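You operate a simulated robot arm through the tools that you are given. There is no shell and no other tool. Be economical: measure what you need, move in short steps, check, and stop when the job is done.

The job below is to be done with a simulated robot arm. You get a single attempt, and the scene is never put back.

JOB
Measure the open jar on the refractometer, then dilute it by the chart.
Fine: dab a drop on with the dropper, shut the cover, press READ; the dropper goes back in its pot, the spout swings back. Set down upright: glass dropper. Where these are worked on the way, their far stop is far enough and under half their travel is too little: swing spout.

The check looks at the end state, three seconds after you hand in, the way a careful person would. Anything else that was tipped, shoved, dropped, spilled or broken makes it a failure. A push-on lid holds only when it is set on centred and level and pressed home; a screw cap is set on level and turned clockwise until tight.

ROBOT AND FRAMES
A 6-joint arm with a two-finger parallel gripper, fixed in place. Base frame: the origin is at the foot of the arm, x ahead of it, y to its left, z up; the work surface is at about z = 86. Units: cm, degrees, N and s.
With the tool pointing down near the work surface it reaches from about 26 to 68 cm from the base axis. Its first joint turns from -66.0 to 66.0 degrees. Payload 2.9 kg.
The TCP is the grasp point between the finger pads, 3 cm short of the fingertips. In the tool frame z runs along the fingers and y along their closing line. Largest opening 11 cm; finger width 2, thickness 1; the body of the gripper, 4.8 by 11.2 cm, starts 5.5 cm behind the TCP.
Orientation is that of the tool frame in the base frame, as a unit quaternion [x, y, z, w]. With the fingers straight down and closing along the base's y, the tool's x points along the base's -x, its y along +y and its z along -z.

CONTROLS
- The arm moves only by the tool servo_tool. Its argument "commands" is a list of rows, each a list of 3 entries, a list of its own where there are three numbers: the turn, a rotation vector about the tool's x, y, z in units of 120 degrees (1.0 is 120 degrees), then the shift along the tool's x, y, z in units of 100 mm (1.0 is 100 mm), then the opening in per cent of the stroke, from 0 (shut) to 100 (fully open). In form: [[[ax, ay, az], [x, y, z], fingers], ...]. A call has 1 to 12 rows; each row is the pose to reach, as a shift and turn from the pose commanded when the call began, along the tool's axes at that moment. A call with a number of a shift or a turn outside -1 to 1 is refused whole. Each row takes 0.2 s and may step no farther than 5 cm and 8.6 degrees from the row before; otherwise, or with a gripper value out of range, the whole call is refused. Where a pose cannot be reached the arm comes as near as it can. A force on the tool above 80 N (or 10 N above the force at the start of the call, whichever is more), or a blocked arm, ends the call early, and 0.2 s more pass. The fingers move at their own pace (about 10.8 cm/s each) and stop on an object; they squeeze with about 39 N. The grip force told is the motor's: it shows also when the fingers shut on nothing. Time passes only in rows, and 0.2 s behind the last, so rows that repeat a pose let the fingers close. It gives the time, the measured TCP pose, the force on the tool (base axes), the opening and the grip force at its end, in the units of the frame above (readings bear some noise), with the torque about the TCP (base axes, N m) and any sound that the robot's microphone picked up.
- Cameras (640 x 400 px; columns grow to the right, rows downward): "scene" is fixed at [6.72, 41.44, 142.77]; the picture's right is [-0.83, -0.55, 0.00], its down [-0.14, 0.22, -0.97] and it looks along [0.54, -0.80, -0.26] (base axes); focal length 305 px, centre (320, 200). "wrist" rides on the gripper at [7.2, 1.7, -10.3] in the tool frame; the picture's right is [-0.23, 0.97, 0.00], its down [-0.76, -0.18, -0.62] and it looks along [-0.61, -0.14, 0.78] (tool axes); focal length 222 px, centre (320, 200).
- get_image(camera): a new picture of that camera. The clock stands still meanwhile.
- point_at(camera, pixels): for up to 12 pixels [column, row] of the newest picture of that camera ("zoom" is the newest enlarged one), the place [x, y, z] in the base frame of the surface seen there, good to about 0.2 cm, but the place of the scene camera against the robot may be out by one fixed shift of up to 1.8 cm in any direction. The clock stands still meanwhile.
- enlarge(camera, box): a new picture of the part [left, top, right, bottom] of that camera's present view, enlarged. The clock stands still meanwhile.
- finish_job(): hands the job in; it is judged then, once.

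Keep the steps short. Do not move on a guess: measure, check each grasp and each placing, and mend mistakes. In all there are 80 turns and 54 pictures (those below and enlarged ones count). Leave the gripper open and the arm clear of the work at the hand-in unless told otherwise, and finish with a single line.

The tools are called after ">>>" as a command line: name --argument value ..., lists and objects as JSON in quotes. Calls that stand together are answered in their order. servo_tool: Moves the arm, as the interface text tells. Its arguments: {"type":"object","properties":{"commands":{"type":"array","items":{"type":"array"}}},"required":["commands"]} The other tools are called the same way: get_image (camera) takes a picture; point_at (camera, pixels) gives the place of the surface under pixels of a picture; enlarge (camera, box) takes an enlarged picture of a part of a camera's view; finish_job () hands the job in.

At the start:

```text
clock: 0.0
ee_pos: [31.46, -2.63, 133.08]
tool_rot: [0.0, 1.0, 0.0, 0.0]
wrist_force: [0.3, -0.2, 0.0]
wrist_torque: [-0.01, 0.0, -0.02]
opening: 10.99
grasp_force: 0.0
```

scene: 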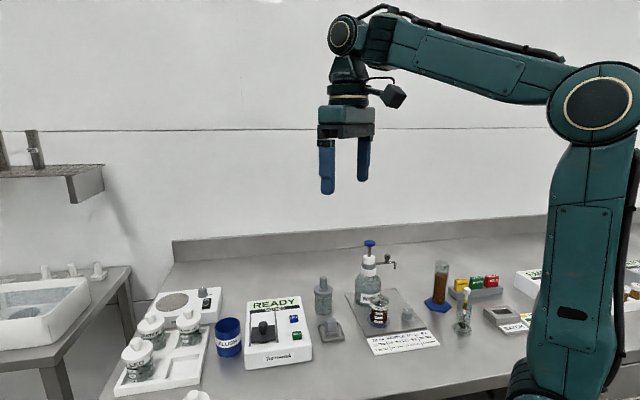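
wrist: 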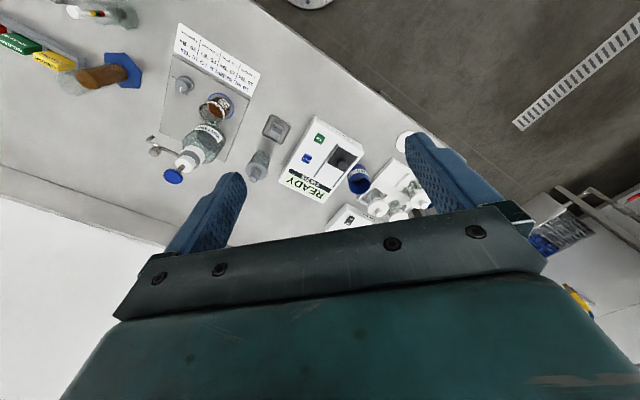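

I'll look closer at the main areas: the chart/dosing tray and the refractometer.

>>> enlarge --camera "scene" --box '[340, 230, 480, 360]'

>>> enlarge --camera "scene" --box '[230, 270, 350, 380]'

>>> enlarge --camera "wrist" --box '[130, 20, 290, 190]'

```text
3.08 times, centred on (410, 295) of scene
```

zoom: 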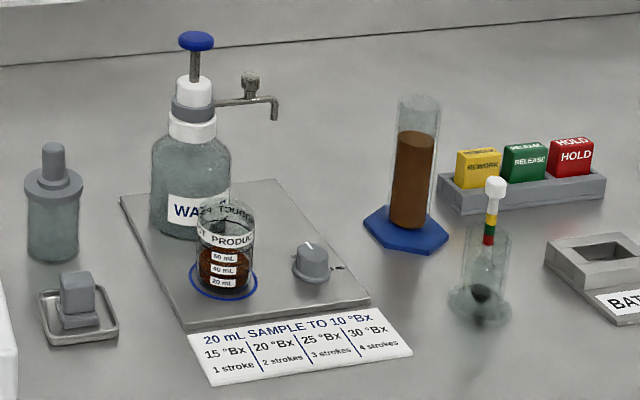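

```text
3.64 times, centred on (290, 325) of scene
```

zoom: 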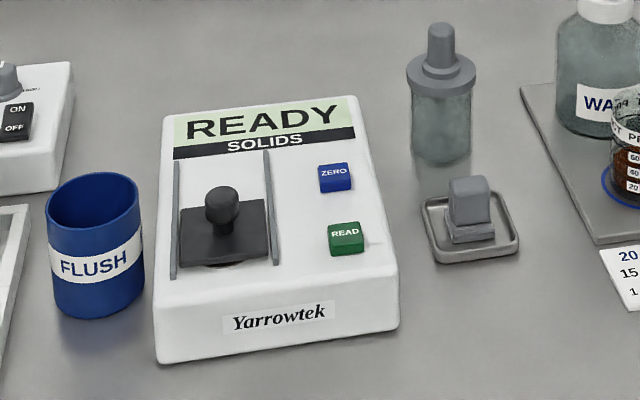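

```text
2.35 times, centred on (210, 105) of wrist
```

zoom: 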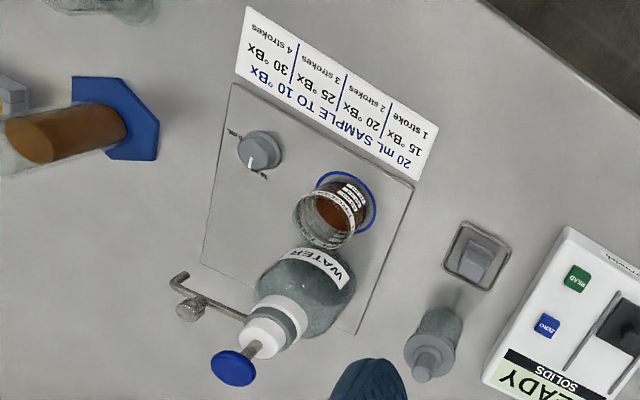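

The sample jar is brown on the plate. I'll look closer at the refractometer and jar by wrist, and locate the things.

>>> enlarge --camera "wrist" --box '[240, 90, 440, 240]'

>>> point_at --camera "wrist" --pixels '[[173, 177], [186, 160], [152, 139], [214, 110], [185, 85], [257, 172], [277, 127], [340, 163], [306, 158], [319, 139], [359, 175], [307, 185]]'

>>> enlarge --camera "scene" --box '[300, 260, 420, 335]'

```text
2.67 times, centred on (340, 165) of wrist
```

zoom: 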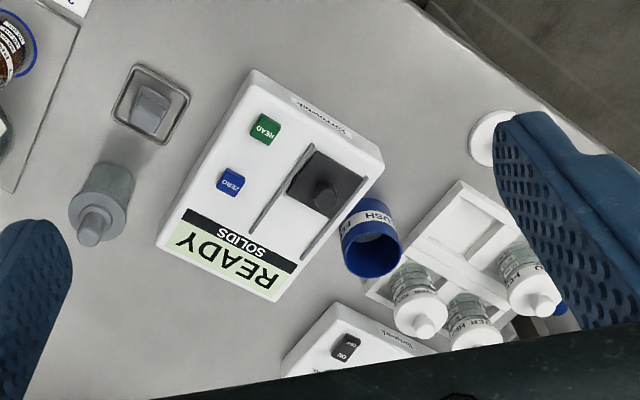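

```text
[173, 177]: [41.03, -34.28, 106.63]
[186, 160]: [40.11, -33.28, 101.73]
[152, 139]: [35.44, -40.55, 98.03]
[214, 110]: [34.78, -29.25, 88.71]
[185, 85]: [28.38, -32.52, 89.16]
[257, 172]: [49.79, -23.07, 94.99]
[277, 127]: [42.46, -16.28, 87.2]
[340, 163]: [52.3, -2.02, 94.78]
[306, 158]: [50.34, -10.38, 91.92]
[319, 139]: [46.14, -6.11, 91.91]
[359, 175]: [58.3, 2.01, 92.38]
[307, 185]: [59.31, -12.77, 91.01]
```

```text
5.33 times, centred on (360, 298) of scene
```

zoom: 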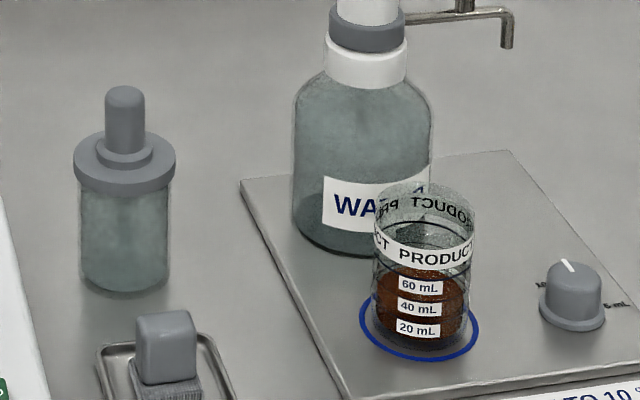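

Sample jar near (34,-30). I'll fly the wrist camera closer to see the jar, dial, and spout; first shift back/right and down.

>>> servo_tool --commands '[[[0, 0, 0], [0.12, -0.24, 0.24], 100], [[0, 0, 0], [0.25, -0.48, 0.48], 100], [[0, 0, 0], [0.38, -0.72, 0.72], 100], [[0, 0, 0], [0.5, -0.95, 0.95], 100]]'

>>> servo_tool --commands '[[[0, 0, 0.0583], [0.1, -0.2, 0.24], 100], [[0, 0, 0.1167], [0.2, -0.4, 0.48], 100], [[0, 0, 0.175], [0.3, -0.6, 0.72], 100], [[0, 0, 0.2333], [0.39, -0.88, 0.95], 100]]'

>>> get_image --camera "wrist"

```text
clock: 1.0
ee_pos: [26.54, -12.11, 123.42]
tool_rot: [0.0, 1.0, 0.0, 0.0]
wrist_force: [-0.7, -0.3, 0.9]
wrist_torque: [0.03, -0.01, 0.01]
opening: 11.0
grasp_force: 0.1
```

```text
clock: 2.0
ee_pos: [22.59, -20.96, 114.03]
tool_rot: [0.243, 0.97, 0.0, 0.001]
wrist_force: [-1.1, -0.4, 0.5]
wrist_torque: [0.07, -0.01, 0.0]
opening: 11.01
grasp_force: 0.1
```

```text
46 pictures are left
```

wrist: 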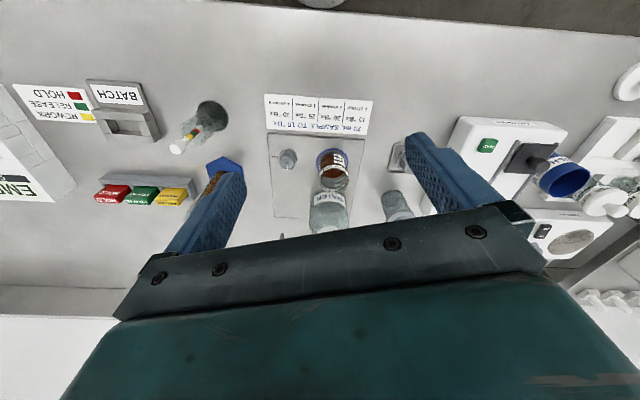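

>>> enlarge --camera "wrist" --box '[250, 85, 400, 240]'

>>> enlarge --camera "scene" --box '[365, 285, 425, 335]'

```text
2.58 times, centred on (325, 162) of wrist
```

zoom: 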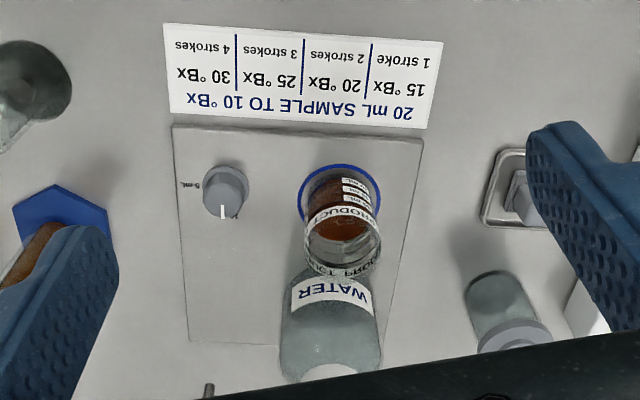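

```text
8.00 times, centred on (395, 310) of scene
```

zoom: 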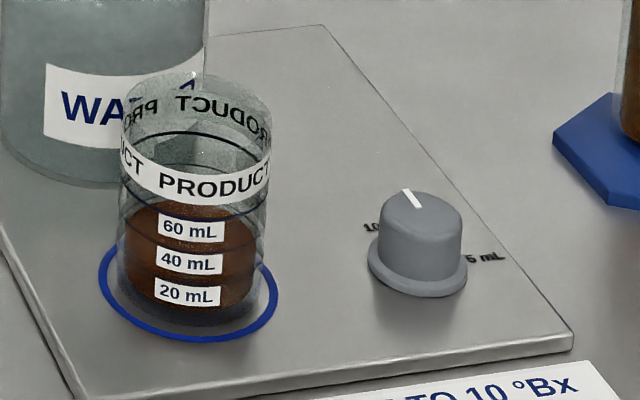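

I'll locate the jar, dial, dropper from this view.

>>> point_at --camera "wrist" --pixels '[[333, 156], [333, 184], [332, 170], [320, 160], [349, 160], [287, 160], [287, 166], [330, 215], [396, 194], [398, 217], [398, 155], [488, 145]]'

```text
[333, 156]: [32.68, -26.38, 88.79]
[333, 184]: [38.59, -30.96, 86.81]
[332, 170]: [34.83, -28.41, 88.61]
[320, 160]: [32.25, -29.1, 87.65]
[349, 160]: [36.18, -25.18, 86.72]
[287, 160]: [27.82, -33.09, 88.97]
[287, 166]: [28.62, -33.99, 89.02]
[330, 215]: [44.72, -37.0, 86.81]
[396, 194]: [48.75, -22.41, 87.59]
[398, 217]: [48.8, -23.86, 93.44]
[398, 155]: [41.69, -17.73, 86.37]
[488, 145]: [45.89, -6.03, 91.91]
```

I'll swing to a low side view from the jar's +y side, to read its fill level and the dial.

>>> servo_tool --commands '[[[0, 0, 0.068], [-0.08, 0.13, 0.08], 100], [[0, 0, 0.136], [-0.17, 0.27, 0.17], 100], [[0, 0, 0.204], [-0.25, 0.4, 0.25], 100], [[0, 0, 0.272], [-0.33, 0.53, 0.33], 100], [[0, 0, 0.34], [-0.42, 0.67, 0.42], 100], [[0, 0, 0.408], [-0.5, 0.8, 0.5], 100]]'

>>> servo_tool --commands '[[[0, -0.05, 0], [0.05, 0.1, 0.25], 100], [[0, -0.1, 0], [0.1, 0.2, 0.5], 100], [[0, -0.15, 0], [0.15, 0.3, 0.75], 100], [[0, -0.208, 0], [0.15, 0.36, 1.0], 100]]'

>>> get_image --camera "wrist"

```text
clock: 3.4
ee_pos: [30.99, -16.12, 108.92]
tool_rot: [0.623, 0.782, -0.001, 0.0]
wrist_force: [0.1, 0.5, 0.6]
wrist_torque: [-0.02, 0.01, 0.0]
opening: 11.0
grasp_force: 0.1
```

```text
clock: 4.4
ee_pos: [34.17, -13.82, 99.11]
tool_rot: [0.608, 0.764, -0.135, 0.171]
wrist_force: [-0.3, -1.0, -0.5]
wrist_torque: [0.02, 0.01, -0.03]
opening: 10.98
grasp_force: 0.0
```

```text
43 pictures are left
```

wrist: 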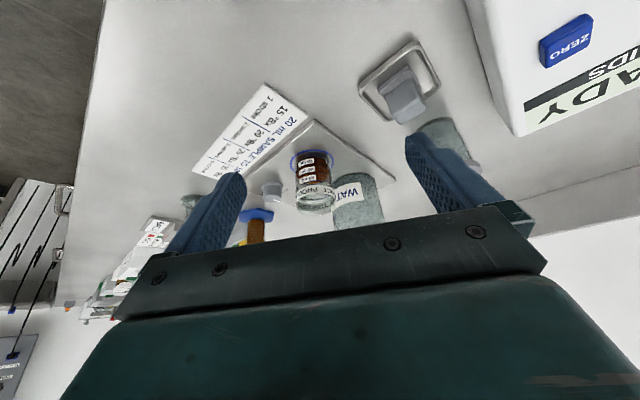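

>>> enlarge --camera "wrist" --box '[240, 125, 360, 225]'

>>> point_at --camera "wrist" --pixels '[[314, 155], [314, 180], [308, 196], [298, 170], [331, 170], [315, 165]]'

```text
4.00 times, centred on (300, 175) of wrist
```

zoom: 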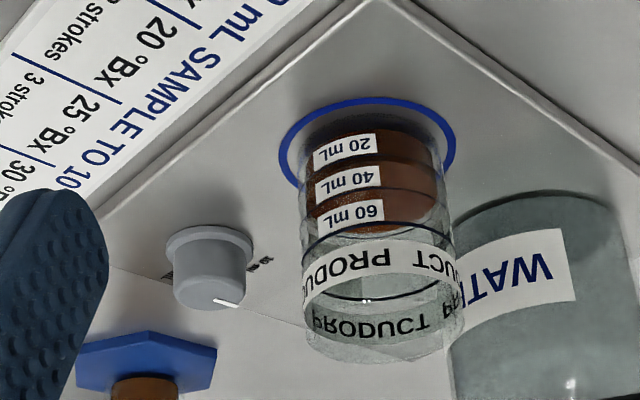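

```text
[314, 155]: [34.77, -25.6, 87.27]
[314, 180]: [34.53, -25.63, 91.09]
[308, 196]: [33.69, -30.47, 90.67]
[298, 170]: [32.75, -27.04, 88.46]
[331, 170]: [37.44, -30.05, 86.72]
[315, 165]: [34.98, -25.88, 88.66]
```

>>> enlarge --camera "wrist" --box '[292, 145, 342, 220]'

```text
5.33 times, centred on (317, 182) of wrist
```

zoom: 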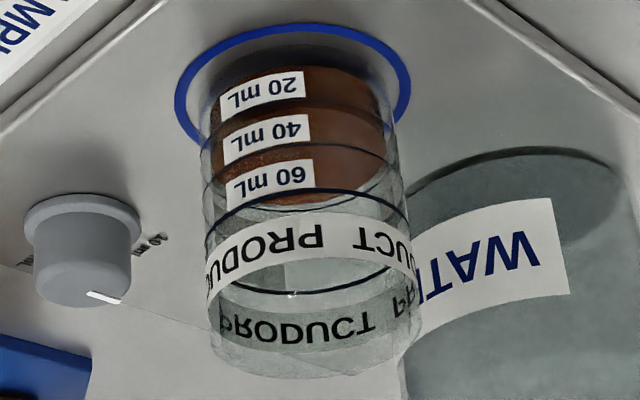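

The jar holds 20 mL (liquid surface at the first ring, z≈88.6) and the dial seems to point at 10 mL. Now I'll go to look at the refractometer, rising first.

>>> servo_tool --commands '[[[0, 0.052, 0], [0.03, 0.1, -0.18], 100], [[0, 0.104, 0], [0.06, 0.2, -0.36], 100], [[0, 0.156, 0], [0.09, 0.3, -0.54], 100], [[0, 0.208, 0], [0.126, 0.405, -0.72], 100]]'

>>> servo_tool --commands '[[[0, 0, -0.0625], [0.12, 0.155, 0.07], 100], [[0, 0, -0.125], [0.24, 0.31, 0.13], 100], [[0, 0, -0.1875], [0.365, 0.465, 0.2], 100], [[0, 0, -0.25], [0.49, 0.62, 0.27], 100], [[0, 0, -0.3125], [0.61, 0.775, 0.33], 100], [[0, 0, -0.375], [0.73, 0.928, 0.4], 100]]'

>>> get_image --camera "wrist"

```text
clock: 5.4
ee_pos: [37.01, -8.81, 105.07]
tool_rot: [0.621, 0.784, 0.0, 0.0]
wrist_force: [0.4, 0.1, 0.5]
wrist_torque: [0.01, -0.04, -0.02]
opening: 11.01
grasp_force: 0.1
```

```text
clock: 6.8
ee_pos: [44.52, 0.33, 101.06]
tool_rot: [0.274, 0.962, -0.001, 0.001]
wrist_force: [0.1, 0.0, -0.5]
wrist_torque: [-0.01, -0.02, 0.0]
opening: 10.99
grasp_force: 0.1
```

```text
40 pictures are left
```

wrist: 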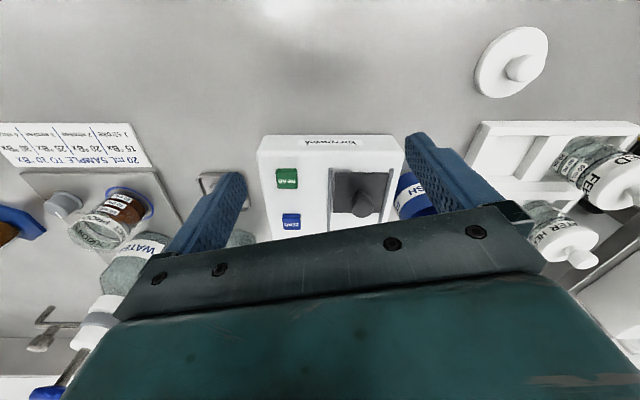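

>>> point_at --camera "wrist" --pixels '[[262, 138], [393, 137], [287, 173], [287, 184], [290, 219], [360, 208], [334, 174], [387, 174], [335, 211], [385, 212], [362, 192], [364, 178]]'

>>> enlarge --camera "wrist" --box '[255, 130, 405, 245]'

```text
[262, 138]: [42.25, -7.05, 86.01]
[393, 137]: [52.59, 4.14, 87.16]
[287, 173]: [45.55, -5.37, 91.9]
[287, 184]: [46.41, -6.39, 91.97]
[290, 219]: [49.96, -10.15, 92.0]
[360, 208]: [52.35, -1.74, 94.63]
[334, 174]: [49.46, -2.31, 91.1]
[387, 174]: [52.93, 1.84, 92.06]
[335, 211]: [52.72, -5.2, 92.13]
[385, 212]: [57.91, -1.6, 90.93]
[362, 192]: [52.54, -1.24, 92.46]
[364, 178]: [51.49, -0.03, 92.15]
```

```text
3.48 times, centred on (330, 188) of wrist
```

zoom: 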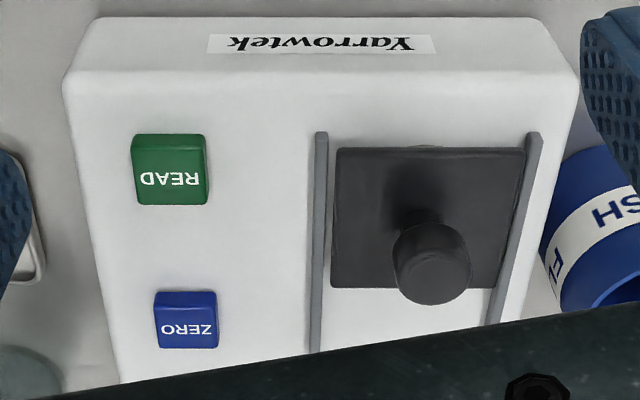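

Device axis runs at about -45°, cover (knob at ≈(52.5,-1.7), top z≈95) is shut at the front over the prism. I'll go above the knob with the fingers across the device.

>>> servo_tool --commands '[[[0, 0, 0.0367], [-0.27, 0.08, 0.05], 45], [[0, 0, 0.0733], [-0.53, 0.17, 0.1], 45], [[0, 0, 0.11], [-0.783, 0.252, 0.2], 45], [[0, 0, 0.11], [-0.783, 0.252, 0.2], 45]]'

>>> get_image --camera "wrist"

```text
clock: 7.8
ee_pos: [52.48, -1.68, 99.07]
tool_rot: [0.384, 0.923, 0.0, 0.0]
wrist_force: [0.3, -0.5, -0.5]
wrist_torque: [0.02, 0.02, 0.02]
opening: 4.95
grasp_force: 0.0
```

```text
38 pictures are left
```

wrist: 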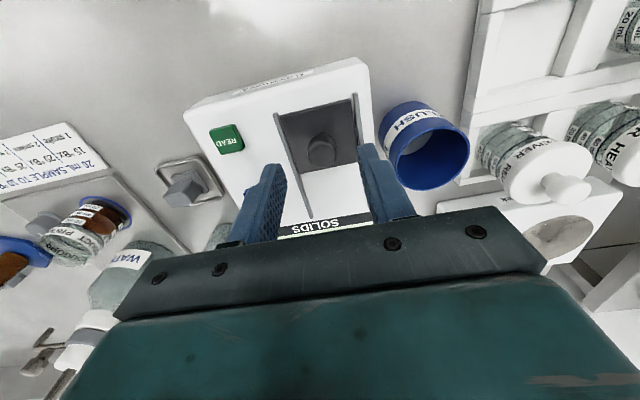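

Knob is centred between the fingers at (321,152). Narrow a little and descend so the tips stay just above the cover, then grip.

>>> servo_tool --commands '[[[0, 0, 0], [0, 0, 0.1], 33], [[0, 0, 0], [0, 0, 0.2], 33], [[0, 0, 0], [0, 0, 0.31], 33], [[0, 0, 0], [0, 0, 0.31], 0], [[0, 0, 0], [0, 0, 0.31], 0], [[0, 0, 0], [0, 0, 0.31], 0]]'

```text
clock: 9.2
ee_pos: [52.54, -1.7, 96.01]
tool_rot: [0.382, 0.924, 0.001, 0.001]
wrist_force: [9.9, 9.9, -3.8]
wrist_torque: [0.19, -0.32, 0.03]
opening: 2.05
grasp_force: 44.9
```

Gripped (2.05 cm knob). Slide the cover back along the rails.

>>> servo_tool --commands '[[[0, 0, 0], [-0.05, 0.01, 0], 0], [[0, 0, 0], [-0.1, 0.01, 0], 0], [[0, 0, 0], [-0.18, 0.01, 0], 0], [[0, 0, 0], [-0.26, 0.01, 0], 0], [[0, 0, 0], [-0.34, 0.01, 0], 0], [[0, 0, 0], [-0.42, 0.01, 0], 0]]'

>>> get_image --camera "wrist"

```text
clock: 10.6
ee_pos: [55.51, -4.66, 96.03]
tool_rot: [0.383, 0.924, 0.0, 0.0]
wrist_force: [8.9, 10.0, -6.0]
wrist_torque: [0.31, -0.11, 0.0]
opening: 2.05
grasp_force: 44.9
```

```text
37 pictures are left
```

wrist: 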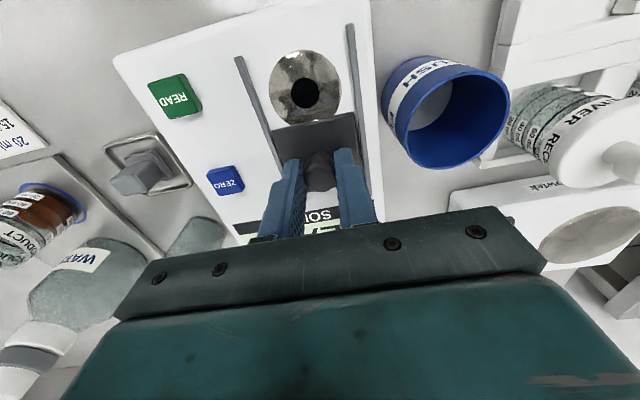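

The prism is revealed at (305,90). Push on a bit to the stop, then check the prism.

>>> servo_tool --commands '[[[0, 0, 0], [-0.05, 0, 0], 0], [[0, 0, 0], [-0.1, 0, 0], 0], [[0, 0, 0], [-0.15, 0, 0], 0]]'

>>> enlarge --camera "wrist" --box '[230, 20, 380, 220]'

```text
clock: 11.4
ee_pos: [56.61, -5.82, 95.96]
tool_rot: [0.384, 0.923, 0.0, 0.0]
wrist_force: [9.5, 10.8, -8.1]
wrist_torque: [0.31, -0.12, -0.04]
opening: 2.06
grasp_force: 45.1
```

```text
2.00 times, centred on (305, 120) of wrist
```

zoom: 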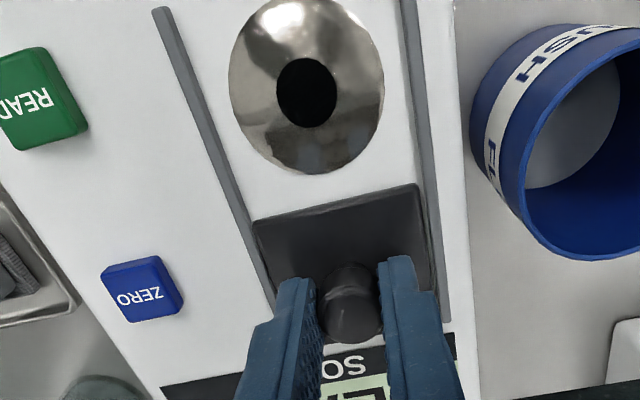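

>>> point_at --camera "zoom" --pixels '[[305, 92], [280, 92], [330, 92], [240, 92], [375, 92], [305, 20], [305, 165], [340, 310], [45, 90]]'

>>> servo_tool --commands '[[[0, 0, 0], [0, 0, 0], 33], [[0, 0, 0], [0, 0, 0], 33], [[0, 0, 0], [0, 0, -0.3], 33], [[0, 0, 0], [0, 0, -0.7], 33], [[0, 0, 0], [0, 0, -1.0], 100]]'

```text
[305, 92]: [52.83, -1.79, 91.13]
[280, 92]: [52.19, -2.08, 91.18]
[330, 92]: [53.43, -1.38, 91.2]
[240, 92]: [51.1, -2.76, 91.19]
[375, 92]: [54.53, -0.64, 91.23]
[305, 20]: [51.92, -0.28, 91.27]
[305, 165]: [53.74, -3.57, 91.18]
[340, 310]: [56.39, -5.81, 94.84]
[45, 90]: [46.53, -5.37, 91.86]
```

```text
clock: 12.6
ee_pos: [56.53, -5.83, 105.95]
tool_rot: [0.384, 0.923, 0.001, 0.0]
wrist_force: [0.5, 0.6, 0.4]
wrist_torque: [0.01, -0.03, -0.03]
opening: 10.98
grasp_force: 0.1
```

Cover released, prism at (52.8,-1.75,91.2). Now go near the dropper for a close look.

>>> servo_tool --commands '[[[0, 0, 0], [0.05, -0.3, 0], 100], [[0, 0, 0], [0.05, -0.6, 0], 100], [[0, 0, 0], [0.05, -0.9, 0], 100]]'

>>> servo_tool --commands '[[[0, 0, 0], [0.05, -0.3, 0], 100], [[0, 0, 0], [0.1, -0.6, 0], 100], [[0, 0, 0], [0.15, -0.75, 0.1], 100]]'

>>> get_image --camera "wrist"

```text
clock: 13.4
ee_pos: [49.89, -11.66, 105.96]
tool_rot: [0.383, 0.924, 0.0, 0.001]
wrist_force: [-0.4, -0.4, 0.0]
wrist_torque: [0.02, 0.01, 0.02]
opening: 11.03
grasp_force: 0.0
```

```text
clock: 14.2
ee_pos: [43.38, -15.94, 105.09]
tool_rot: [0.384, 0.923, -0.001, 0.0]
wrist_force: [0.4, -0.5, -0.7]
wrist_torque: [-0.01, 0.0, -0.01]
opening: 11.03
grasp_force: 0.1
```

```text
35 pictures are left
```

wrist: 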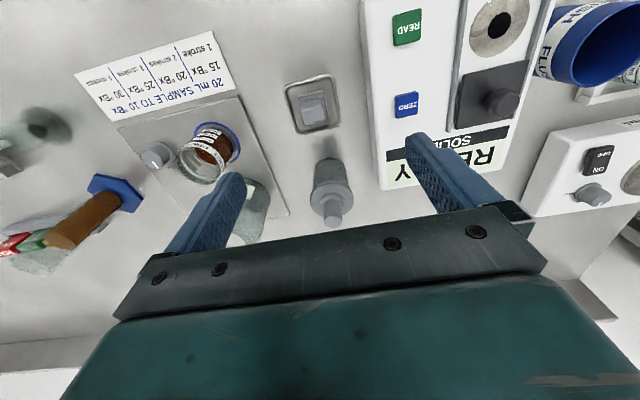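

>>> enlarge --camera "wrist" --box '[270, 60, 390, 240]'

>>> point_at --camera "wrist" --pixels '[[333, 222], [333, 205], [313, 200], [353, 200], [328, 165], [328, 180], [333, 215], [326, 205], [341, 205]]'

```text
2.22 times, centred on (330, 150) of wrist
```

zoom: 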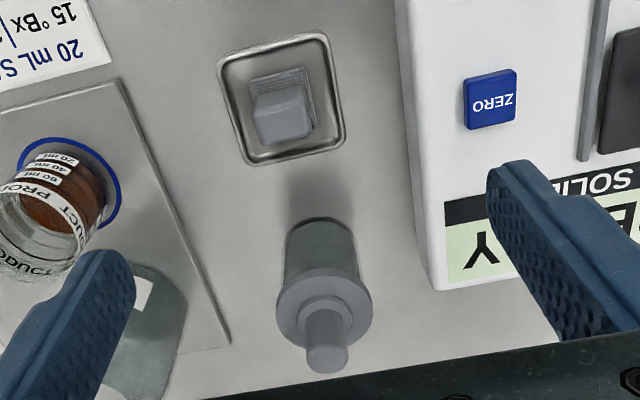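

```text
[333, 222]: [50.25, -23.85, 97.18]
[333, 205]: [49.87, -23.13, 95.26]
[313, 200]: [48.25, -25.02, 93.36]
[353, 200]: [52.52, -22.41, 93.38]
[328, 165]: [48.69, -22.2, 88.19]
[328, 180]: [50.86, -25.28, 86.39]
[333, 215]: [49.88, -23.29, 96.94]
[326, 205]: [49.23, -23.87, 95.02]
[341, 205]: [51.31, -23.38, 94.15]
```

Bulb centre ≈(50.3,-23.75), top 97.2, flange top ≈93.4. Move over it at z≈102 with fingers half open.

>>> servo_tool --commands '[[[0, 0, 0], [-0.35, -0.02, 0.1], 45], [[0, 0, 0], [-0.7, -0.04, 0.2], 45], [[0, 0, 0], [-0.99, -0.06, 0.3], 45]]'

>>> get_image --camera "wrist"

>>> point_at --camera "wrist" --pixels '[[320, 140], [320, 150], [320, 130]]'

```text
clock: 15.0
ee_pos: [50.1, -23.36, 102.09]
tool_rot: [0.384, 0.923, 0.0, -0.001]
wrist_force: [-0.1, 0.3, 0.7]
wrist_torque: [0.02, 0.02, -0.03]
opening: 4.94
grasp_force: 0.1
```

```text
33 pictures are left
```

wrist: 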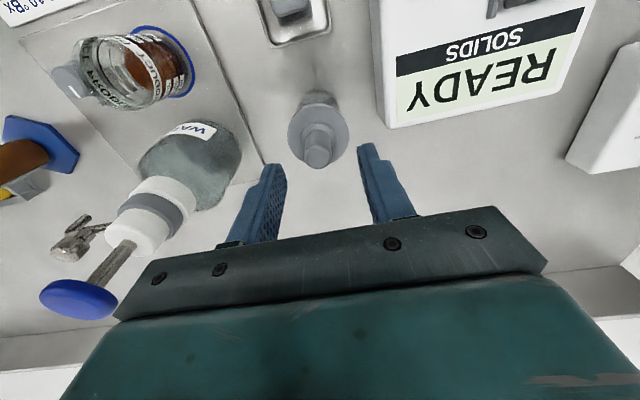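

```text
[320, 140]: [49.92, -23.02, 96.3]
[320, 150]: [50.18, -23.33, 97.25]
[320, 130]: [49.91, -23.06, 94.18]
```

Aligned; small correction and descend to TCP z≈97.4, then close on the bulb.

>>> servo_tool --commands '[[[0, 0, 0], [-0.03, 0, 0.15], 40], [[0, 0, 0], [-0.03, 0, 0.3], 35], [[0, 0, 0], [-0.03, 0, 0.465], 35], [[0, 0, 0], [-0.03, 0, 0.465], 0], [[0, 0, 0], [-0.03, 0, 0.465], 0], [[0, 0, 0], [-0.03, 0, 0.465], 0]]'

```text
clock: 16.4
ee_pos: [50.21, -23.64, 97.36]
tool_rot: [0.384, 0.923, 0.0, 0.0]
wrist_force: [0.5, -1.0, 2.0]
wrist_torque: [0.01, 0.0, -0.01]
opening: 1.99
grasp_force: 39.0
```

Bulb held (1.99 cm). Lift straight up.

>>> servo_tool --commands '[[[0, 0, 0], [0, 0, -0.1], 0], [[0, 0, 0], [0, 0, -0.25], 0], [[0, 0, 0], [0, 0, -0.45], 0], [[0, 0, 0], [0, 0, -0.7], 0], [[0, 0, 0], [0, 0, -0.98], 0]]'

>>> get_image --camera "scene"

>>> enlarge --camera "scene" --box '[270, 200, 400, 330]'

```text
clock: 17.6
ee_pos: [50.17, -23.59, 107.19]
tool_rot: [0.384, 0.923, 0.0, 0.001]
wrist_force: [-0.1, 0.0, -0.5]
wrist_torque: [-0.01, -0.02, 0.01]
opening: 1.97
grasp_force: 39.3
```

```text
32 pictures are left
```

scene: 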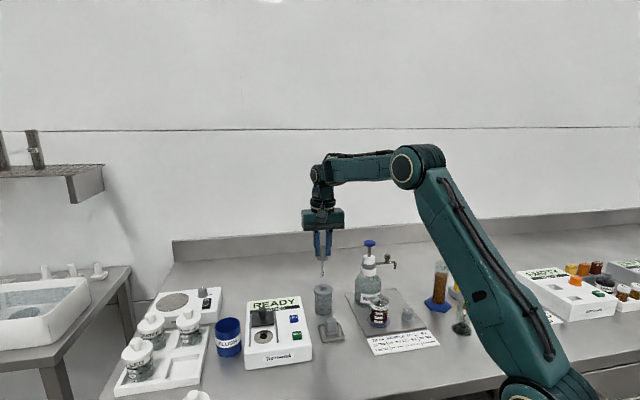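

```text
3.08 times, centred on (335, 265) of scene
```

zoom: 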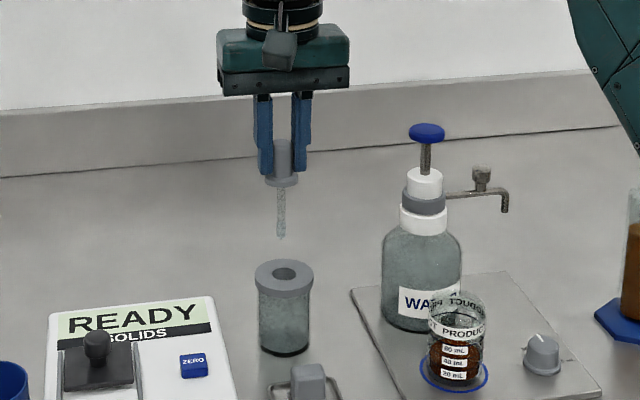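

Dropper out; pot stayed. Measure the tip.

>>> point_at --camera "zoom" --pixels '[[281, 238], [281, 230], [281, 210], [281, 181], [284, 145], [285, 272], [285, 350]]'

>>> enlarge --camera "scene" --box '[310, 220, 340, 290]'

```text
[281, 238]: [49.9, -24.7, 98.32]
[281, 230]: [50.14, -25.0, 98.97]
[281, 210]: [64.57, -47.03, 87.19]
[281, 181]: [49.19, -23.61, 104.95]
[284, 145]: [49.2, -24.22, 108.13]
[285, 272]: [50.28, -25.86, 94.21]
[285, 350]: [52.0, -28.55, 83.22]
```

```text
5.71 times, centred on (325, 255) of scene
```

zoom: 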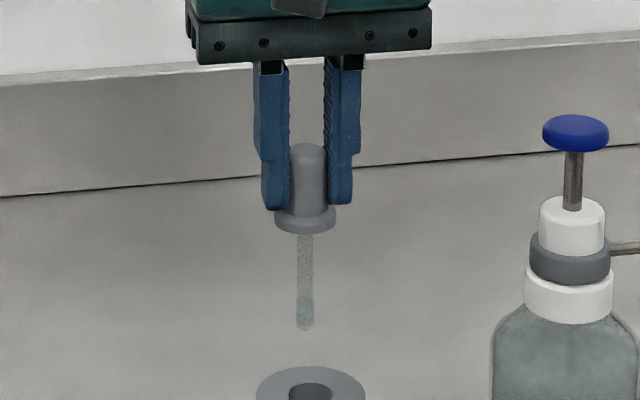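

>>> enlarge --camera "wrist" --box '[280, 90, 360, 200]'

```text
3.64 times, centred on (320, 145) of wrist
```

zoom: 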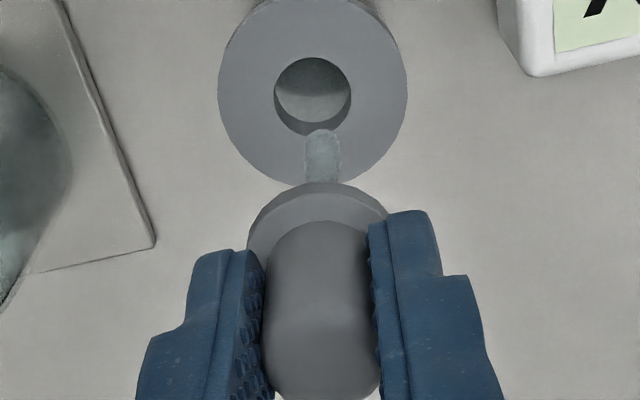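

Tip is ≈9.3 cm below the TCP. Carry it high to above the jar (~(34.4,-28.1)).

>>> servo_tool --commands '[[[0, 0, 0], [0.13, -0.25, 0], 0], [[0, 0, 0], [0.26, -0.5, 0], 0], [[0, 0, 0], [0.4, -0.75, 0], 0]]'

>>> servo_tool --commands '[[[0, 0, 0], [0.13, -0.22, 0], 0], [[0, 0, 0], [0.26, -0.44, 0], 0], [[0, 0, 0], [0.4, -0.685, 0], 0]]'

>>> get_image --camera "wrist"

>>> enlarge --camera "wrist" --box '[260, 70, 380, 200]'

```text
clock: 18.4
ee_pos: [42.1, -25.98, 107.12]
tool_rot: [0.383, 0.924, 0.0, 0.001]
wrist_force: [0.0, -0.1, -0.7]
wrist_torque: [-0.03, 0.03, 0.01]
opening: 1.93
grasp_force: 38.9
```

```text
clock: 19.2
ee_pos: [34.43, -28.05, 107.11]
tool_rot: [0.383, 0.924, -0.001, 0.001]
wrist_force: [0.2, 0.0, -1.1]
wrist_torque: [0.02, -0.02, 0.0]
opening: 1.95
grasp_force: 39.0
```

```text
28 pictures are left
```

wrist: 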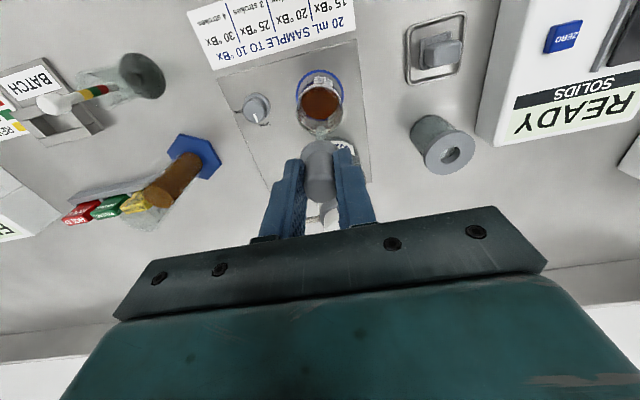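

```text
3.08 times, centred on (320, 135) of wrist
```

zoom: 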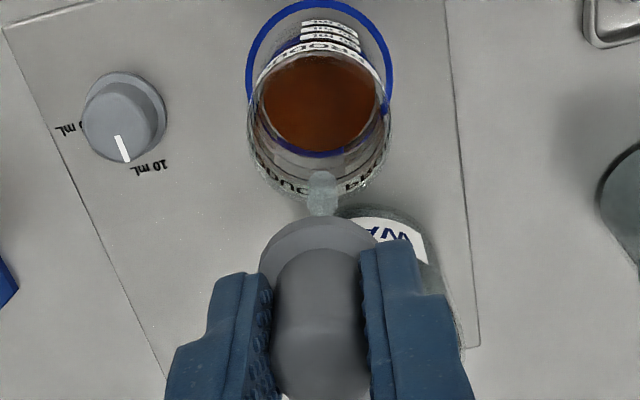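

Pointer confirmed on 10 mL; jar centre ≈(34.6,-28.2). Descend partway, then check from the scene.

>>> servo_tool --commands '[[[0, 0, 0], [-0.023, 0, 0], 0], [[0, 0, 0], [-0.023, 0, 0.25], 0], [[0, 0, 0], [-0.023, 0, 0.5], 0], [[0, 0, 0], [-0.023, 0, 0.75], 0]]'

>>> enlarge --camera "scene" --box '[350, 260, 410, 335]'

```text
clock: 20.2
ee_pos: [34.54, -28.18, 99.62]
tool_rot: [0.384, 0.923, 0.0, 0.0]
wrist_force: [-0.1, 0.7, -0.7]
wrist_torque: [0.0, -0.01, 0.04]
opening: 1.95
grasp_force: 38.8
```

```text
5.33 times, centred on (380, 298) of scene
```

zoom: 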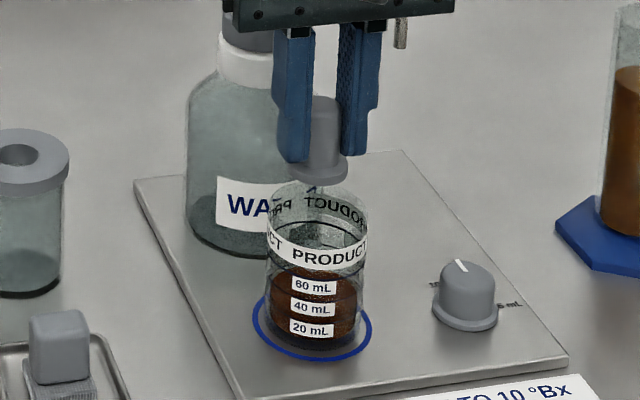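

>>> point_at --camera "zoom" --pixels '[[268, 200], [368, 198], [318, 208], [318, 222], [292, 158], [352, 152], [318, 170], [312, 290], [312, 310], [312, 328], [318, 255]]'

```text
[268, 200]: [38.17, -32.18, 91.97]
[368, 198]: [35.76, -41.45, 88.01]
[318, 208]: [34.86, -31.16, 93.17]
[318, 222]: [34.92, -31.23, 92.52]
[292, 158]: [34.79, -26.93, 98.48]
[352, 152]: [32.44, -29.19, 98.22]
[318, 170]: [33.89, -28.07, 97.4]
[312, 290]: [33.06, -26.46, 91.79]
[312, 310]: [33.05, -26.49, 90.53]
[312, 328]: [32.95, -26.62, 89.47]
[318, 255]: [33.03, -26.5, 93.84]
```

Rim is about z 93.4, so fingers at 94.3 clear it. Dip the tip to ≈88.0.

>>> servo_tool --commands '[[[0, 0, 0], [0, 0, 0.08], 0], [[0, 0, 0], [0, 0, 0.16], 0], [[0, 0, 0], [0, 0, 0.23], 0], [[0, 0, 0], [0, 0, 0.23], 0]]'

>>> enlarge --camera "scene" --box '[350, 260, 410, 335]'

```text
clock: 21.2
ee_pos: [34.61, -28.3, 97.43]
tool_rot: [0.384, 0.923, 0.0, 0.0]
wrist_force: [-1.5, 2.3, 12.8]
wrist_torque: [0.03, 0.09, -0.01]
opening: 1.94
grasp_force: 38.8
```

```text
5.33 times, centred on (380, 298) of scene
```

zoom: 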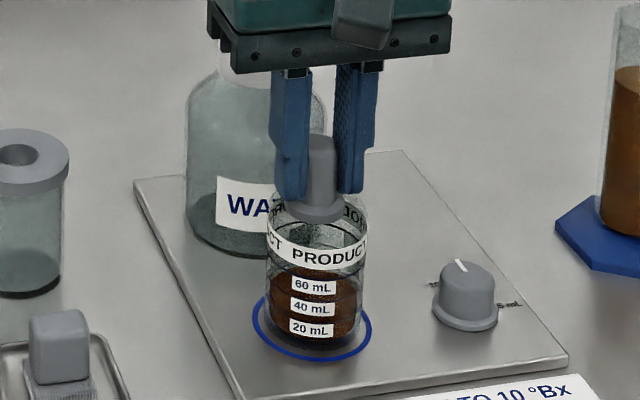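

Tip is on the jar's bottom (12.8 N), well in liquid. Lift straight up and look at the tube.

>>> servo_tool --commands '[[[0, 0, 0], [0, 0, -0.05], 0], [[0, 0, 0], [0, 0, -0.05], 0], [[0, 0, 0], [0, 0, -0.05], 0], [[0, 0, 0], [0, 0, -0.25], 0], [[0, 0, 0], [0, 0, -0.5], 0], [[0, 0, 0], [0, 0, -0.75], 0], [[0, 0, 0], [0, 0, -0.97], 0]]'

>>> enlarge --camera "scene" --box '[350, 240, 410, 315]'

```text
clock: 22.8
ee_pos: [34.56, -28.24, 106.98]
tool_rot: [0.385, 0.923, 0.001, 0.001]
wrist_force: [0.1, 0.7, 1.4]
wrist_torque: [0.0, -0.01, -0.03]
opening: 1.96
grasp_force: 38.8
```

```text
5.33 times, centred on (380, 278) of scene
```

zoom: 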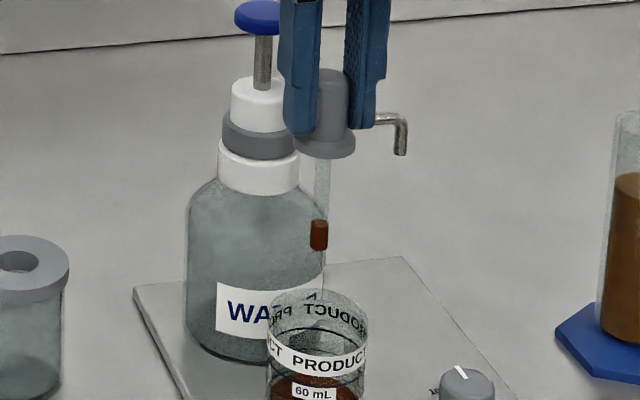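

The tip carries brown sample. Carry it across to above the prism.

>>> servo_tool --commands '[[[0, 0, 0], [0.05, 0.25, 0], 0], [[0, 0, 0], [0.1, 0.55, 0], 0], [[0, 0, 0], [0.145, 0.8, 0], 0]]'

>>> servo_tool --commands '[[[0, 0, 0], [0.05, 0.25, 0], 0], [[0, 0, 0], [0.1, 0.55, 0], 0], [[0, 0, 0], [0.145, 0.8, 0], 0]]'

>>> servo_tool --commands '[[[0, 0, 0], [0.05, 0.25, 0], 0], [[0, 0, 0], [0.1, 0.55, 0], 0], [[0, 0, 0], [0.145, 0.8, 0], 0]]'

>>> servo_tool --commands '[[[0, 0, 0], [0.05, 0.25, 0], 0], [[0, 0, 0], [0.1, 0.55, 0], 0], [[0, 0, 0], [0.145, 0.77, 0], 0]]'

>>> enlarge --camera "wrist" --box '[260, 60, 380, 200]'

```text
clock: 23.6
ee_pos: [39.27, -21.44, 106.99]
tool_rot: [0.384, 0.923, 0.0, 0.0]
wrist_force: [-0.4, 0.1, 0.2]
wrist_torque: [0.02, -0.02, 0.02]
opening: 1.93
grasp_force: 38.9
```

```text
clock: 24.4
ee_pos: [43.89, -14.93, 106.9]
tool_rot: [0.384, 0.923, 0.0, 0.001]
wrist_force: [0.1, 0.1, -1.0]
wrist_torque: [-0.02, 0.01, 0.02]
opening: 1.93
grasp_force: 39.2
```

```text
clock: 25.2
ee_pos: [48.45, -8.29, 106.94]
tool_rot: [0.385, 0.923, -0.001, 0.001]
wrist_force: [-0.6, -0.2, -0.5]
wrist_torque: [-0.02, -0.01, 0.02]
opening: 1.93
grasp_force: 39.1
```

```text
clock: 26.0
ee_pos: [52.94, -1.77, 107.02]
tool_rot: [0.384, 0.923, 0.0, 0.002]
wrist_force: [-0.4, 0.1, 0.4]
wrist_torque: [-0.01, -0.02, -0.01]
opening: 1.94
grasp_force: 39.7
```

```text
2.86 times, centred on (320, 130) of wrist
```

zoom: 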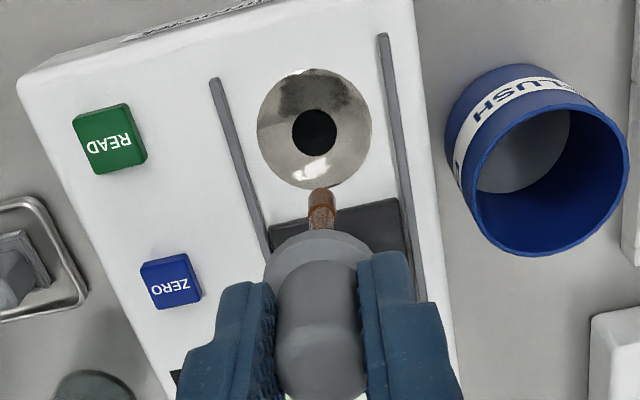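

Prism lies straight under the tip. Lower most of the way.

>>> servo_tool --commands '[[[0, 0, 0], [0, -0.01, 0.2], 0], [[0, 0, 0], [0, -0.01, 0.4], 0], [[0, 0, 0], [0, -0.01, 0.54], 0], [[0, 0, 0], [0, -0.01, 0.54], 0]]'

>>> enlarge --camera "scene" --box '[230, 290, 310, 350]'

```text
clock: 27.0
ee_pos: [52.79, -1.71, 101.54]
tool_rot: [0.384, 0.923, -0.001, 0.0]
wrist_force: [0.3, -0.6, -0.6]
wrist_torque: [-0.03, -0.01, 0.0]
opening: 1.95
grasp_force: 39.0
```

```text
6.67 times, centred on (270, 320) of scene
```

zoom: 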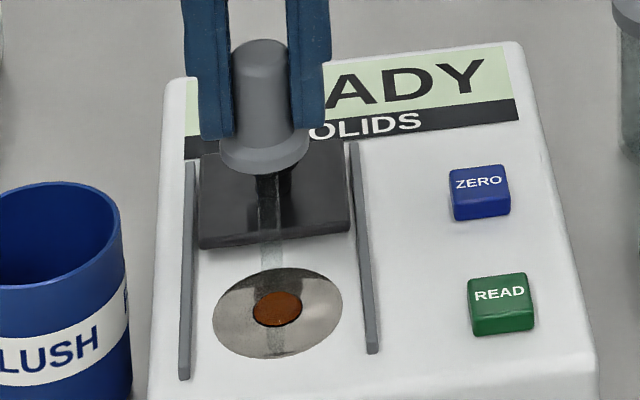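

The drop sits on the prism and the tube is empty. Raise and carry the dropper back over its pot.

>>> servo_tool --commands '[[[0, 0, 0], [0, 0, -0.2], 0], [[0, 0, 0], [0, 0, -0.4], 0], [[0, 0, 0], [0, 0, -0.58], 0]]'

>>> servo_tool --commands '[[[0, 0, 0], [-0.2, -0.28, 0], 0], [[0, 0, 0], [-0.4, -0.56, 0], 0], [[0, 0, 0], [-0.68, -0.86, 0], 0]]'

>>> servo_tool --commands '[[[0, 0, 0], [-0.2, -0.28, 0], 0], [[0, 0, 0], [-0.4, -0.56, 0], 0], [[0, 0, 0], [-0.68, -0.86, 0], 0], [[0, 0, 0], [-0.68, -0.86, 0], 0]]'

>>> enlarge --camera "wrist" --box '[280, 90, 360, 200]'

```text
clock: 27.8
ee_pos: [52.96, -1.89, 107.42]
tool_rot: [0.384, 0.923, 0.0, 0.0]
wrist_force: [-0.2, 0.3, 0.4]
wrist_torque: [-0.01, 0.0, -0.04]
opening: 1.92
grasp_force: 39.2
```

```text
clock: 28.6
ee_pos: [51.5, -12.71, 107.52]
tool_rot: [0.384, 0.924, -0.001, 0.0]
wrist_force: [-0.1, 0.1, 0.1]
wrist_torque: [0.01, -0.02, -0.02]
opening: 1.92
grasp_force: 38.6
```

```text
clock: 29.6
ee_pos: [50.11, -23.6, 107.4]
tool_rot: [0.384, 0.923, 0.0, 0.0]
wrist_force: [0.2, -0.2, -0.5]
wrist_torque: [0.0, 0.0, 0.0]
opening: 1.94
grasp_force: 38.9
```

```text
3.64 times, centred on (320, 145) of wrist
```

zoom: 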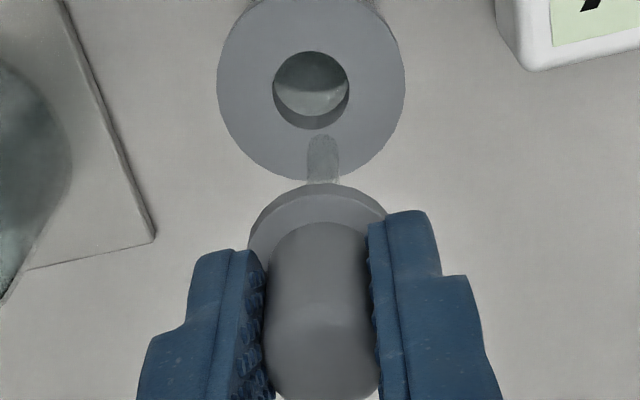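

Same view as right after lifting. Lower slowly into the pot.

>>> servo_tool --commands '[[[0, 0, 0], [-0.007, 0.004, 0.2], 0], [[0, 0, 0], [-0.007, 0.004, 0.4], 0], [[0, 0, 0], [-0.007, 0.004, 0.6], 0], [[0, 0, 0], [-0.007, 0.004, 0.8], 0], [[0, 0, 0], [-0.007, 0.004, 0.9], 0], [[0, 0, 0], [-0.007, 0.004, 0.9], 0]]'

>>> servo_tool --commands '[[[0, 0, 0], [0, 0, 0.04], 0], [[0, 0, 0], [0, 0, 0.07], 0], [[0, 0, 0], [0, 0, 0.09], 0], [[0, 0, 0], [0, 0, 0.09], 0]]'

```text
clock: 31.0
ee_pos: [50.25, -23.55, 98.38]
tool_rot: [0.384, 0.923, 0.0, 0.001]
wrist_force: [-0.1, 0.3, -0.2]
wrist_torque: [0.0, -0.03, 0.0]
opening: 1.93
grasp_force: 39.1
```

```text
clock: 32.0
ee_pos: [50.31, -23.64, 97.47]
tool_rot: [0.384, 0.923, 0.0, 0.0]
wrist_force: [0.3, -0.8, 0.1]
wrist_torque: [0.0, 0.01, -0.03]
opening: 1.97
grasp_force: 38.1
```

>>> servo_tool --commands '[[[0, 0, 0], [0, 0, 0.01], 0], [[0, 0, 0], [0, 0, 0.018], 0], [[0, 0, 0], [0, 0, 0.018], 0]]'

```text
clock: 32.8
ee_pos: [50.28, -23.54, 97.47]
tool_rot: [0.384, 0.923, 0.0, 0.001]
wrist_force: [-4.0, 2.3, 11.8]
wrist_torque: [0.1, 0.14, 0.0]
opening: 1.95
grasp_force: 38.9
```

Seated (11.8 N up). Release and rise.

>>> servo_tool --commands '[[[0, 0, 0], [0, 0, 0.005], 33], [[0, 0, 0], [0, 0, 0.005], 33], [[0, 0, 0], [0, 0, -0.2], 36], [[0, 0, 0], [0, 0, -0.5], 36], [[0, 0, 0], [0, 0, -0.9], 40]]'

>>> enlarge --camera "scene" --box '[230, 260, 350, 360]'

```text
clock: 34.0
ee_pos: [50.31, -23.56, 106.37]
tool_rot: [0.384, 0.923, 0.0, 0.0]
wrist_force: [-0.3, -0.4, 0.8]
wrist_torque: [0.02, 0.0, 0.0]
opening: 4.39
grasp_force: 0.0
```

```text
4.00 times, centred on (290, 310) of scene
```

zoom: 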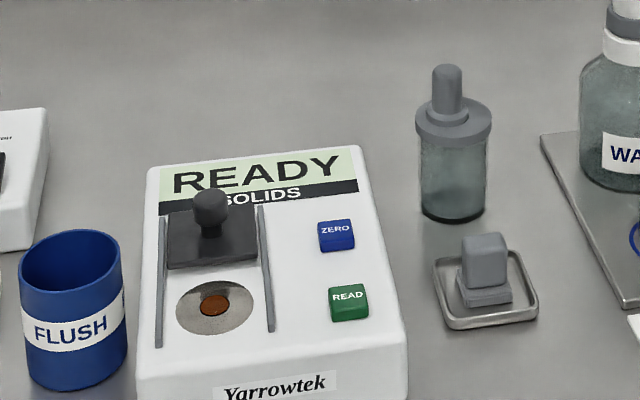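

Dropper home, upright. Now back over the cover knob at (56.6,-5.85).

>>> servo_tool --commands '[[[0, 0, 0], [0.13, 0.28, 0], 33], [[0, 0, 0], [0.26, 0.56, 0], 33], [[0, 0, 0], [0.4, 0.85, 0], 33]]'

>>> servo_tool --commands '[[[0, 0, 0], [0.13, 0.28, 0], 33], [[0, 0, 0], [0.26, 0.56, 0.1], 33], [[0, 0, 0], [0.4, 0.85, 0.4], 33], [[0, 0, 0], [0.4, 0.85, 0.6], 33]]'

>>> enlarge --camera "wrist" --box '[240, 40, 400, 220]'

```text
clock: 34.8
ee_pos: [53.56, -14.73, 106.31]
tool_rot: [0.384, 0.923, 0.0, 0.0]
wrist_force: [0.0, 0.9, -0.6]
wrist_torque: [-0.03, 0.0, -0.02]
opening: 3.62
grasp_force: 0.1
```

```text
clock: 35.8
ee_pos: [56.92, -5.95, 100.31]
tool_rot: [0.385, 0.923, 0.0, 0.0]
wrist_force: [-0.7, 0.6, -0.7]
wrist_torque: [0.01, -0.01, -0.01]
opening: 3.63
grasp_force: 0.1
```

```text
2.22 times, centred on (320, 130) of wrist
```

zoom: 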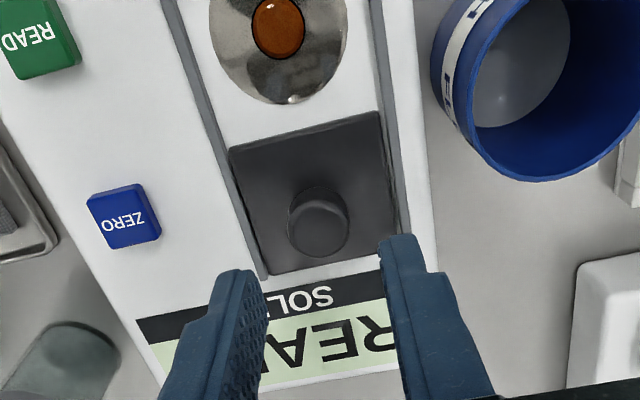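

Centred; descend, grip and slide the cover forward to shut.

>>> servo_tool --commands '[[[0, 0, 0], [0.022, -0.008, 0.15], 33], [[0, 0, 0], [0.022, -0.008, 0.3], 33], [[0, 0, 0], [0.022, -0.008, 0.43], 33], [[0, 0, 0], [0.022, -0.008, 0.43], 0], [[0, 0, 0], [0.022, -0.008, 0.43], 0], [[0, 0, 0], [0.022, -0.008, 0.43], 0]]'

>>> servo_tool --commands '[[[0, 0, 0], [0.06, 0, 0], 0], [[0, 0, 0], [0.14, 0, 0], 0], [[0, 0, 0], [0.22, 0, 0], 0], [[0, 0, 0], [0.3, 0, 0], 0], [[0, 0, 0], [0.38, 0, 0], 0], [[0, 0, 0], [0.46, 0, 0], 0], [[0, 0, 0], [0.54, 0, 0], 0], [[0, 0, 0], [0.575, 0, 0], 0]]'

```text
clock: 37.2
ee_pos: [56.63, -5.79, 96.06]
tool_rot: [0.382, 0.924, 0.002, 0.001]
wrist_force: [7.4, 6.4, -0.4]
wrist_torque: [0.16, -0.25, 0.05]
opening: 2.03
grasp_force: 44.4
```

```text
clock: 39.0
ee_pos: [52.59, -1.74, 96.02]
tool_rot: [0.384, 0.923, 0.0, 0.002]
wrist_force: [14.9, 12.6, 6.4]
wrist_torque: [0.39, -0.3, 0.06]
opening: 2.03
grasp_force: 45.2
```

Back at its original place (52.6,-1.7). Small nudge to the stop, then release and rise; check.

>>> servo_tool --commands '[[[0, 0, 0], [0.015, 0, 0], 0], [[0, 0, 0], [0.015, 0, 0], 33], [[0, 0, 0], [0.015, 0, 0], 33], [[0, 0, 0], [0.015, 0, -0.3], 33], [[0, 0, 0], [0.015, 0, -0.7], 33], [[0, 0, 0], [0.015, 0, -0.9], 0], [[0, 0, 0], [0.015, 0, -0.9], 0]]'

>>> enlarge --camera "wrist" --box '[200, 50, 400, 220]'

```text
clock: 40.6
ee_pos: [52.31, -1.57, 104.87]
tool_rot: [0.385, 0.923, 0.0, 0.001]
wrist_force: [0.6, -0.4, -0.4]
wrist_torque: [0.0, 0.02, 0.02]
opening: 0.0
grasp_force: 37.9
```

```text
2.35 times, centred on (300, 135) of wrist
```

zoom: 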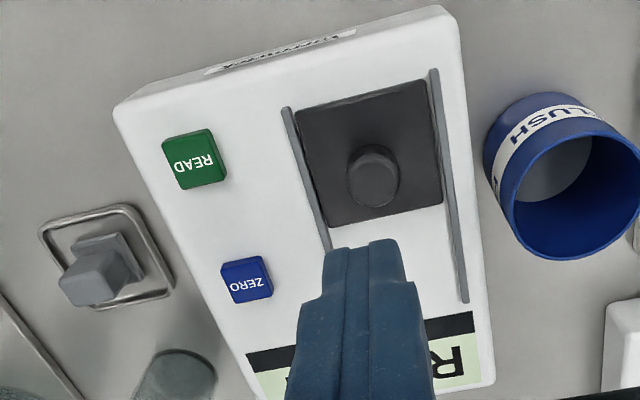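

Cover shut. Locate the READ button centre.

>>> point_at --camera "zoom" --pixels '[[193, 155], [170, 160], [220, 155], [193, 140], [198, 178]]'

```text
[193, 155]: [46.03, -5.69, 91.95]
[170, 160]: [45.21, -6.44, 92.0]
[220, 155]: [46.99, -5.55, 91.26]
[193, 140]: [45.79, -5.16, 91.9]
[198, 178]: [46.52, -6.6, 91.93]
```

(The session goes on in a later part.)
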